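You operate a simulated robot arm through the tools that you are given. There is no shell and no other tool. Be economical: measure what you need, move in short steps, check, and stop when the job is done.

Carry out the task below with a simulated robot arm. There is one attempt and no reset: what you move stays moved.

TASK
Press the blue button on the carriage three times.

It is judged by the outcome, as a careful person would: the job done as asked, and still so three seconds after it is handed in. It fails if anything else is knocked over, pushed out of place, dropped, spilled or broken.

THE ROBOT
A 7-joint arm with a two-finger parallel gripper, fixed in place. Base frame: the origin is at the foot of the arm, x ahead of it, y to its left, z up. Lengths are in m, angles in degrees, forces in N, time in s.
With the tool pointing down near the work surface it reaches from about 0.22 to 0.6 m from the base axis. Its first joint turns from -66.0 to 66.0 degrees. Payload 2.5 kg.
Tool frame: the origin (TCP) lies between the finger pads and is the grasp point; the fingertips stand 0.023 m ahead of it; z points along the fingers, y is the line along which they close. The gripper opens to 0.094 m. The fingers are 0.038 m wide and 0.01 m thick; the gripper's body (0.054 by 0.096 m) begins 0.039 m behind the TCP.
Orientation is that of the tool frame in the base frame, as a unit quaternion [x, y, z, w]. With the fingers straight down and closing along the base's y, the tool's x points along the base's -x, its y along +y and its z along -z.

THE INTERFACE
- The arm moves only by the tool arm_command. Its argument "increments" is a list of rows, each an object of numbers (a shift or turn left out is 0, a gripper value left out holds the last): "dx", "dy", "dz": the shift along the base's x, y, z in units of 40 mm (1.0 is 40 mm); "wx", "wy", "wz": the turn, a rotation vector about the base's x, y, z in units of 8 degrees (1.0 is 8 degrees); "hand": the finger opening in m, from 0 to 0.094. In form: [{"dx": .., "dy": .., "dz": .., "wx": .., "wy": .., "wz": .., "hand": ..}, ...]. A call has 1 to 20 rows; each row shifts and turns the commanded pose from where the row before left it. A call with a number of a shift or a turn outside -1 to 1 is refused whole. A row lasts 0.2 s, in which the tool goes at most 0.05 m and 8.6 degrees; a call with a longer step from one row to the next is refused whole, and so is a gripper value outside its range. A pose out of reach is approached as far as the arm can. The call stops where the force on the tool passes 40 N (or 10 N more than at its start, if that is more) or the arm is blocked; 0.2 s more then pass. The fingers move at their own pace (about 0.108 m/s each) and stop on an object; they squeeze with about 41 N. The grip force told is the motor's: it shows also when the fingers shut on nothing. Time passes only in rows, and 0.2 s behind the last, so rows that do not move let the fingers close. It gives the time, the measured TCP pose, the force on the tool (base axes), the opening and the grip force at its end, in the units of the frame above (readings bear some noise).
- Cameras (640 x 400 px; columns grow to the right, rows downward): "scene" is fixed at [0.1226, -0.4039, 0.567]; the picture's right is [0.82, -0.57, 0.00], its down [-0.21, -0.30, -0.93] and it looks along [0.53, 0.76, -0.37] (base axes); focal length 329 px, centre (320, 200). "wrist" rides on the gripper at [-0.039, 0, -0.044] in the tool frame; the picture's right is [0.00, -1.00, 0.00], its down [0.97, 0.00, -0.24] and it looks along [0.24, 0.00, 0.97] (tool axes); focal length 218 px, centre (320, 200).
- snapshot(camera): a new picture of that camera. No time passes.
- measure_at(camera, pixels): for up to 12 pixels [column, row] of the newest picture of that camera ("zoom" is the newest enlarged one), the place [x, y, z] in the base frame of the surface seen there, good to about 0.003 m. No time passes.
- enlarge(camera, box): a new picture of the part [left, top, right, bottom] of that camera's present view, enlarged. No time passes.
- hand_in(): hands the job in; it is judged then, once.

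Work in short steps. Measure before you move; look again where a grasp or a placing could have gone wrong, and mend it. You have 60 turns and 22 pictures in all, the two below and enlarged ones among them. Open the gripper and draw the arm clear of the work before you hand the job in, unless the task says otherwise; then end with one line.

The tools are called after "Emit:" as name(argument=value, ...) on one line, values as JSON. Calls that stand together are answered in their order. arm_command: Moves the arm, as the interface text tells. Its arguments: {"type":"object","properties":{"increments":{"type":"array"}},"required":["increments"]} The other tools are called the same way: snapshot (camera) takes a picture; measure_at (camera, pixels) gives the place of the surface under pixels of a picture; enlarge (camera, box) takes an enlarged picture of a part of a camera's view; hand_in () hands the job in.

At the start:

```text
time: 0.0
tool_pos: [0.3918, -0.0904, 0.3642]
tool_rot: [0.0, 1.0, 0.0, -0.001]
contact_force: [0.3, 0.3, 0.9]
finger_gap: 0.0939
gripper_force: 0.1
```

scene: 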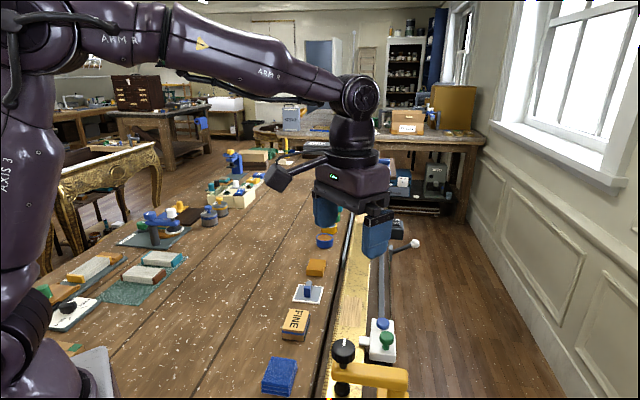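
wrist: 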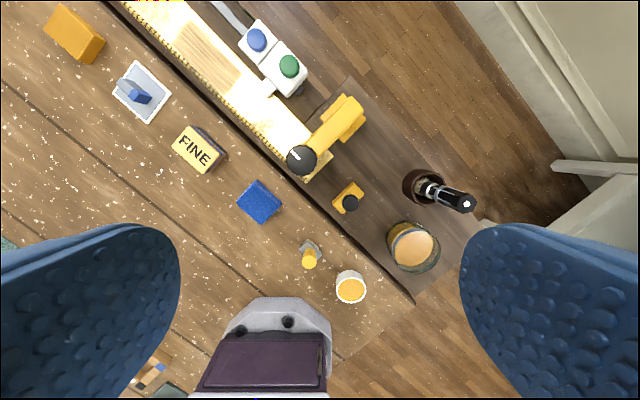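

The wrist view shows a white box with a blue button (256,40) and a green one (289,66). I enlarge both views to see which one is the carriage.

Emit:
enlarge(camera="scene", box=[310, 200, 470, 400])

Emit:
enlarge(camera="wrist", box=[180, 0, 400, 180])

Emit:
measure_at(camera="wrist", pixels=[[256, 40], [289, 66], [272, 52], [245, 55], [296, 90], [302, 160], [340, 118], [262, 25], [228, 14], [250, 100]])

Emit:
measure_at(camera="scene", pixels=[[382, 322], [386, 338], [384, 352], [343, 350], [370, 375], [380, 290], [320, 240], [234, 158]])

```text
2.00 times, centred on (390, 300) of scene
```

zoom: 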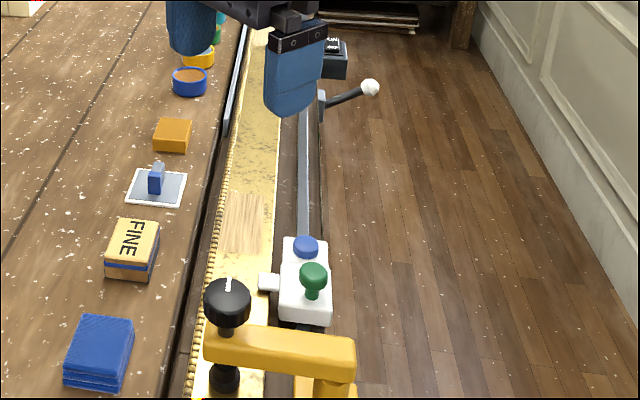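

```text
2.22 times, centred on (290, 90) of wrist
```

zoom: 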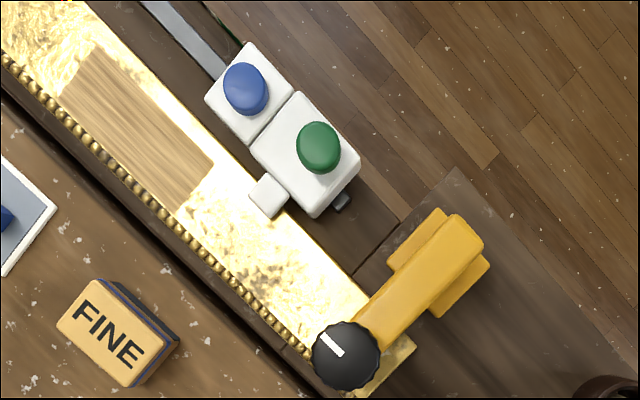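

```text
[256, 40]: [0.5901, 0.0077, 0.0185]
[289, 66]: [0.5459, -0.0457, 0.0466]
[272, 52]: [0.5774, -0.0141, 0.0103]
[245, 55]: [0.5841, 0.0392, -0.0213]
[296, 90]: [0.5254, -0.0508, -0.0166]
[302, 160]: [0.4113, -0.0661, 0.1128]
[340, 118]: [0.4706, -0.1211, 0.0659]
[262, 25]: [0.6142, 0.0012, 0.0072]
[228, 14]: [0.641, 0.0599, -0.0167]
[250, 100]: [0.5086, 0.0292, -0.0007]
```

```text
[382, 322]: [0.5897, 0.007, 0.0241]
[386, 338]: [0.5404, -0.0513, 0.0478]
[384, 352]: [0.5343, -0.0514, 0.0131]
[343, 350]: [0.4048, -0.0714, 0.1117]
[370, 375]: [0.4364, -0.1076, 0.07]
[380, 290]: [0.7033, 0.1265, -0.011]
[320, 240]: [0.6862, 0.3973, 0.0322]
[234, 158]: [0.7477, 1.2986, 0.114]
```

The carriage is the white box on the rail. The blue button top is at about (0.590, 0.007, 0.021), and the taller green one is at (0.544, -0.048, 0.047). I close the fingers and move above the blue button, staying high.

Emit:
arm_command(increments=[{"hand": 0}, {"dx": 0.62, "dy": 0.304}, {"dx": 0.62, "dy": 0.304}, {"dx": 0.62, "dy": 0.304}, {"dx": 0.62, "dy": 0.304}, {"dx": 0.62, "dy": 0.304}, {"dx": 0.62, "dy": 0.304}, {"dx": 0.62, "dy": 0.304}, {"dx": 0.62, "dy": 0.304}, {"dz": -0.8}, {"dz": -0.8}, {"dz": -0.8}, {"dz": -0.8}, {"dz": -0.8}, {"dz": -0.8}, {}])

Emit:
enlarge(camera="wrist", box=[160, 100, 480, 300])

Emit:
snapshot(camera="wrist")

```text
time: 3.4
tool_pos: [0.5988, 0.0036, 0.1755]
tool_rot: [0.0, 1.0, 0.0, 0.0]
contact_force: [0.1, 0.2, 0.3]
finger_gap: 0.0
gripper_force: 40.5
out of reach, approached as far as the arm can: row 8, 9, 10, 11, 12, 13, 14, 15
```

```text
2.00 times, centred on (320, 200) of wrist
```

zoom: 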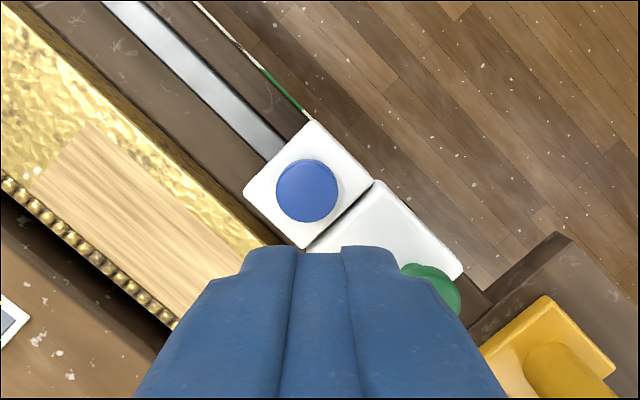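

```text
16 pictures are left
```

wrist: 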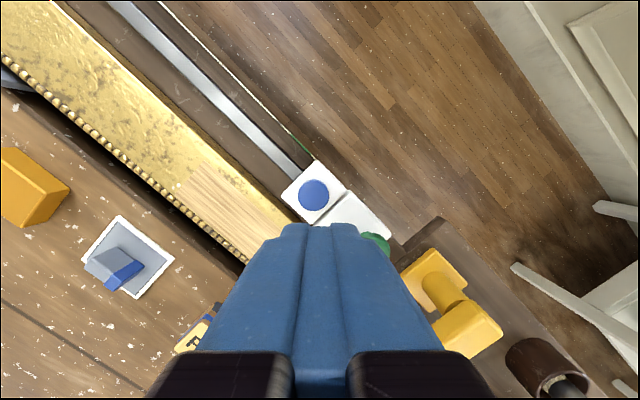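

The tool reads (0.599, 0.004), slightly off the command. I measure the button again from here.

Emit:
measure_at(camera="wrist", pixels=[[313, 196], [303, 194], [324, 195], [313, 184], [313, 206], [292, 195], [376, 240], [345, 215]])

Emit:
arm_command(increments=[{"dz": -0.5}, {"dz": -0.5}, {}, {}])

```text
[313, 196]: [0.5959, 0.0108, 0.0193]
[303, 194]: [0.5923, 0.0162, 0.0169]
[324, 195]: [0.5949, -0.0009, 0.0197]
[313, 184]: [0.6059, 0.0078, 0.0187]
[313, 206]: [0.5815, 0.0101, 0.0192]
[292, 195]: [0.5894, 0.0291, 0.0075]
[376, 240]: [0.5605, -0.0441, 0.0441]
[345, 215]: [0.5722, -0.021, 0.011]
```

```text
time: 4.4
tool_pos: [0.6012, 0.0039, 0.1346]
tool_rot: [0.0, 1.0, -0.001, -0.001]
contact_force: [-0.4, -0.1, -0.8]
finger_gap: 0.0
gripper_force: 40.8
```

The button centre measures about (0.593, 0.009, 0.019) and the tool is at (0.601, 0.004). I correct x and y, then go lower.

Emit:
arm_command(increments=[{"dx": -0.2, "dy": 0.125}, {"dz": -0.5}, {"dz": -0.5}, {}, {}])

Emit:
snapshot(camera="wrist")

Emit:
enlarge(camera="scene", box=[334, 280, 430, 340])

```text
time: 5.6
tool_pos: [0.5994, 0.0077, 0.0949]
tool_rot: [0.0, 1.0, 0.0, 0.001]
contact_force: [0.2, 0.6, 1.1]
finger_gap: 0.0
gripper_force: 40.6
out of reach, approached as far as the arm can: row 1
```

```text
15 pictures are left
```

wrist: 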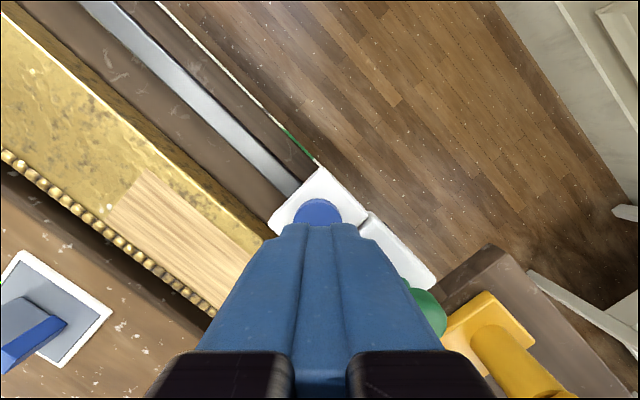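

```text
6.67 times, centred on (382, 310) of scene
```

zoom: 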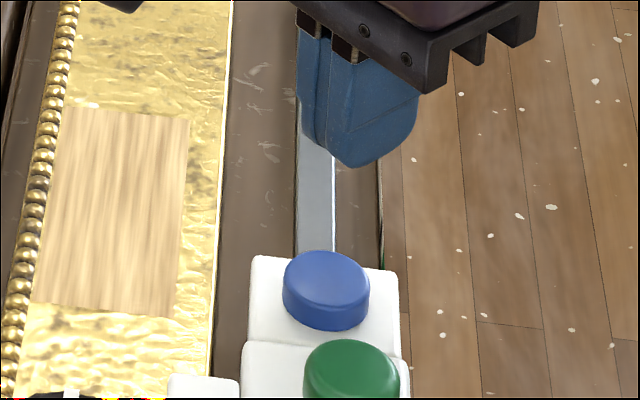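

The tool is 6 mm too far in x. I correct that and go down to about 10 mm above the button.

Emit:
arm_command(increments=[{"dx": -0.15, "dy": 0.03}, {"dz": -0.5}, {"dz": -0.4}, {}, {}])

Emit:
enlarge(camera="scene", box=[334, 290, 430, 350])

```text
time: 6.8
tool_pos: [0.5955, 0.0094, 0.0608]
tool_rot: [0.0, 1.0, 0.0, 0.0]
contact_force: [-0.1, 0.1, -0.1]
finger_gap: 0.0
gripper_force: 40.9
out of reach, approached as far as the arm can: row 1
```

```text
6.67 times, centred on (382, 320) of scene
```

zoom: 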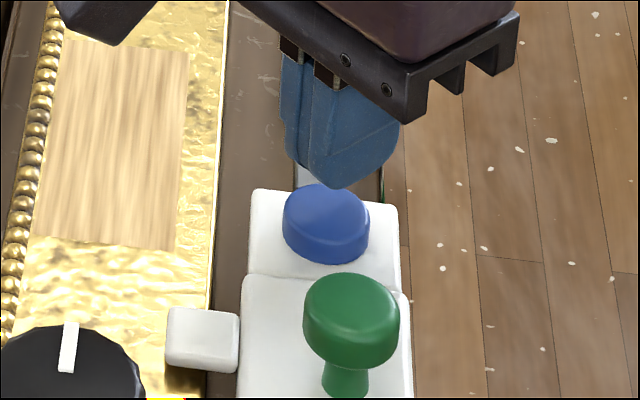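

The fingers are centred over the button, with the tips about 18 mm above it. I descend slowly and watch the force.

Emit:
arm_command(increments=[{"dx": -0.05, "dz": -0.2}, {"dz": -0.15}, {"dz": -0.08}, {"dz": -0.05}, {"dz": -0.05}, {}])

```text
time: 8.2
tool_pos: [0.5923, 0.0084, 0.0399]
tool_rot: [0.0, 1.0, 0.001, 0.001]
contact_force: [2.0, 1.1, 3.0]
finger_gap: 0.0002
gripper_force: 41.2
out of reach, approached as far as the arm can: row 2
```

A light contact shows (3 N at z = 0.040). I press further in small steps.

Emit:
arm_command(increments=[{"dz": -0.05}, {"dz": -0.05}, {}])

Emit:
enlarge(camera="scene", box=[334, 290, 430, 350])

```text
time: 9.0
tool_pos: [0.5935, 0.0107, 0.0376]
tool_rot: [0.0, 1.0, -0.001, 0.003]
contact_force: [-3.0, 2.7, 27.1]
finger_gap: 0.0
gripper_force: 41.5
```

```text
6.67 times, centred on (382, 320) of scene
```

zoom: 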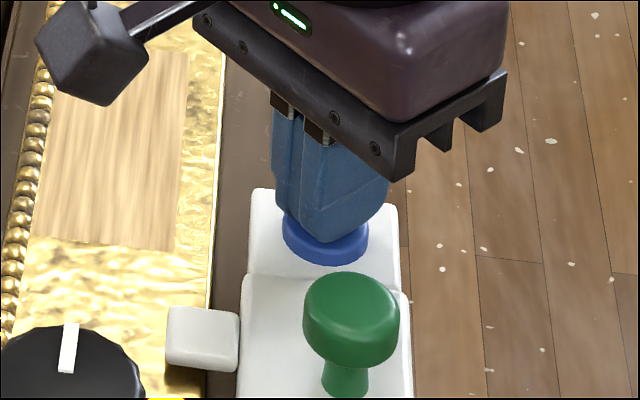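

The force is 27 N at z = 0.0376 and the button looks depressed. I push a touch further to learn whether it is at its stop.

Emit:
arm_command(increments=[{"dz": -0.03}, {}])

```text
time: 9.6
tool_pos: [0.5933, 0.0097, 0.0376]
tool_rot: [0.0, 1.0, 0.001, 0.002]
contact_force: [-4.2, 3.9, 29.3]
finger_gap: 0.0
gripper_force: 41.1
```

z did not change, so the button is at its stop: press 1 is done. I lift fully off and check that it springs back and the carriage hasn't moved.

Emit:
arm_command(increments=[{"dz": 0.25}, {"dz": 0.3}, {}, {}])

Emit:
enlarge(camera="scene", box=[334, 290, 430, 350])

```text
time: 10.6
tool_pos: [0.5937, 0.0076, 0.0556]
tool_rot: [0.0, 1.0, 0.0, 0.0]
contact_force: [0.4, 0.4, -0.1]
finger_gap: 0.0
gripper_force: 41.4
```

```text
6.67 times, centred on (382, 320) of scene
```

zoom: 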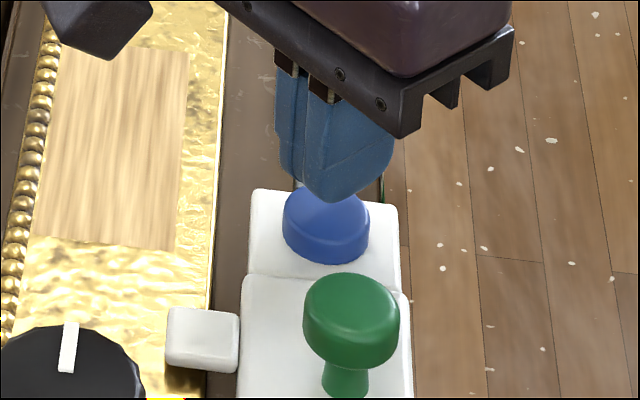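

The button sprang back and the carriage is unmoved. Press 2 goes to the same depth.

Emit:
arm_command(increments=[{"dz": -0.2}, {"dz": -0.15}, {"dz": -0.08}, {"dz": -0.06}, {"dz": -0.05}, {}])

```text
time: 12.0
tool_pos: [0.5925, 0.0082, 0.0386]
tool_rot: [0.001, 1.0, 0.0, 0.005]
contact_force: [-1.3, 2.5, 31.4]
finger_gap: 0.0001
gripper_force: 40.8
```

The force is 31 N, similar to the first press. I compare the picture with it before lifting.

Emit:
enlarge(camera="scene", box=[334, 290, 430, 350])

```text
6.67 times, centred on (382, 320) of scene
```

zoom: 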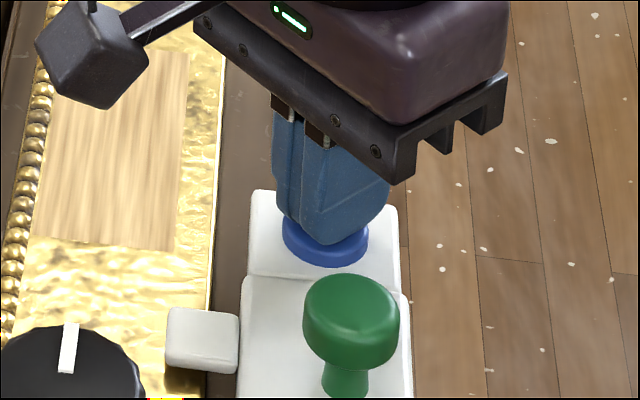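

The button is as far down as in press 1. I release it fully.

Emit:
arm_command(increments=[{"dz": 0.25}, {"dz": 0.29}, {}, {}])

Emit:
enlarge(camera="scene", box=[334, 290, 430, 350])

```text
time: 13.0
tool_pos: [0.5933, 0.0085, 0.056]
tool_rot: [0.001, 1.0, 0.0, -0.001]
contact_force: [-0.3, 0.5, 0.4]
finger_gap: 0.0
gripper_force: 41.2
```

```text
6.67 times, centred on (382, 320) of scene
```

zoom: 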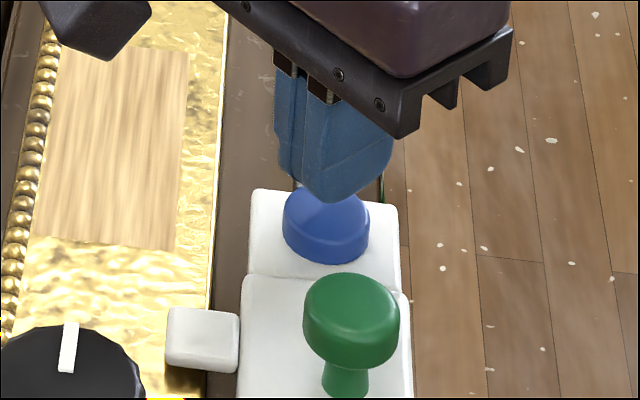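

The button is released and everything is in place. Press 3 follows.

Emit:
arm_command(increments=[{"dz": -0.2}, {"dz": -0.15}, {"dz": -0.08}, {"dz": -0.06}, {"dz": -0.05}, {}])

Emit:
enlarge(camera="scene", box=[334, 290, 430, 350])

```text
time: 14.4
tool_pos: [0.5944, 0.0093, 0.0385]
tool_rot: [0.0, 1.0, 0.001, 0.004]
contact_force: [-8.0, 8.4, 34.4]
finger_gap: 0.0
gripper_force: 40.5
```

```text
6.67 times, centred on (382, 320) of scene
```

zoom: 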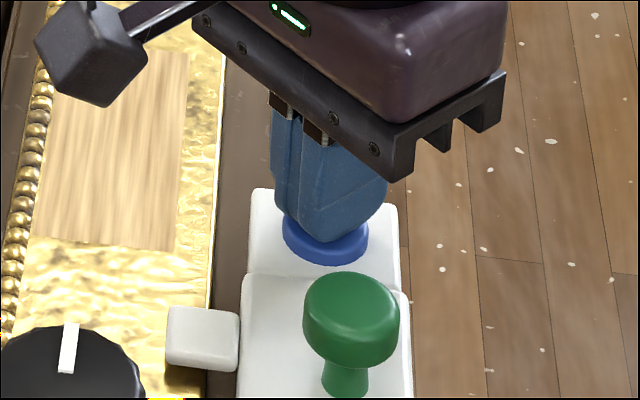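

Press 3 reached the stop at 34 N. I lift straight up, well clear, then open the gripper high up.

Emit:
arm_command(increments=[{"dz": 0.25}, {"dz": 0.5}, {"dz": 0.8}, {"dz": 0.8}, {"dz": 0.8}, {"dz": 0.8}, {"dx": -0.7, "dz": 0.5}, {"dx": -0.7, "dz": 0.5}, {"dx": -0.7, "hand": 0.094}, {"dx": -0.7}, {}, {}])

Emit:
snapshot(camera="scene")

Emit:
snapshot(camera="wrist")

```text
time: 17.0
tool_pos: [0.4807, 0.0087, 0.231]
tool_rot: [0.0, 1.0, 0.0, 0.0]
contact_force: [-0.3, -1.2, -0.1]
finger_gap: 0.0941
gripper_force: 0.2
```

```text
7 pictures are left
```

scene: 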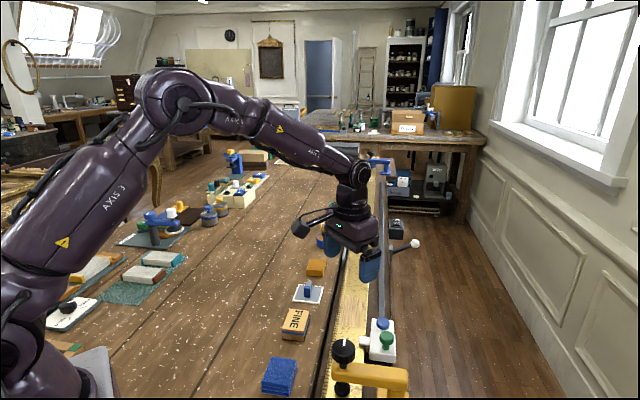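

```text
6 pictures are left
```

wrist: 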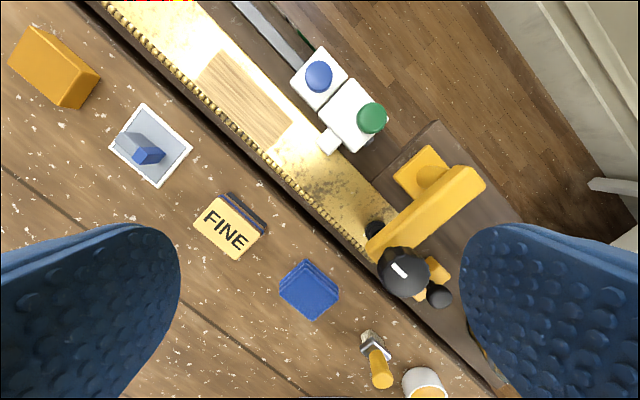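

The button is up, nothing else has moved, and the gripper is open and clear, so I hand the job in.

Emit:
hand_in()

```text
The job is handed in.
```

I pressed the blue button on the carriage three times, each to its stop and fully released, and nothing else was moved.
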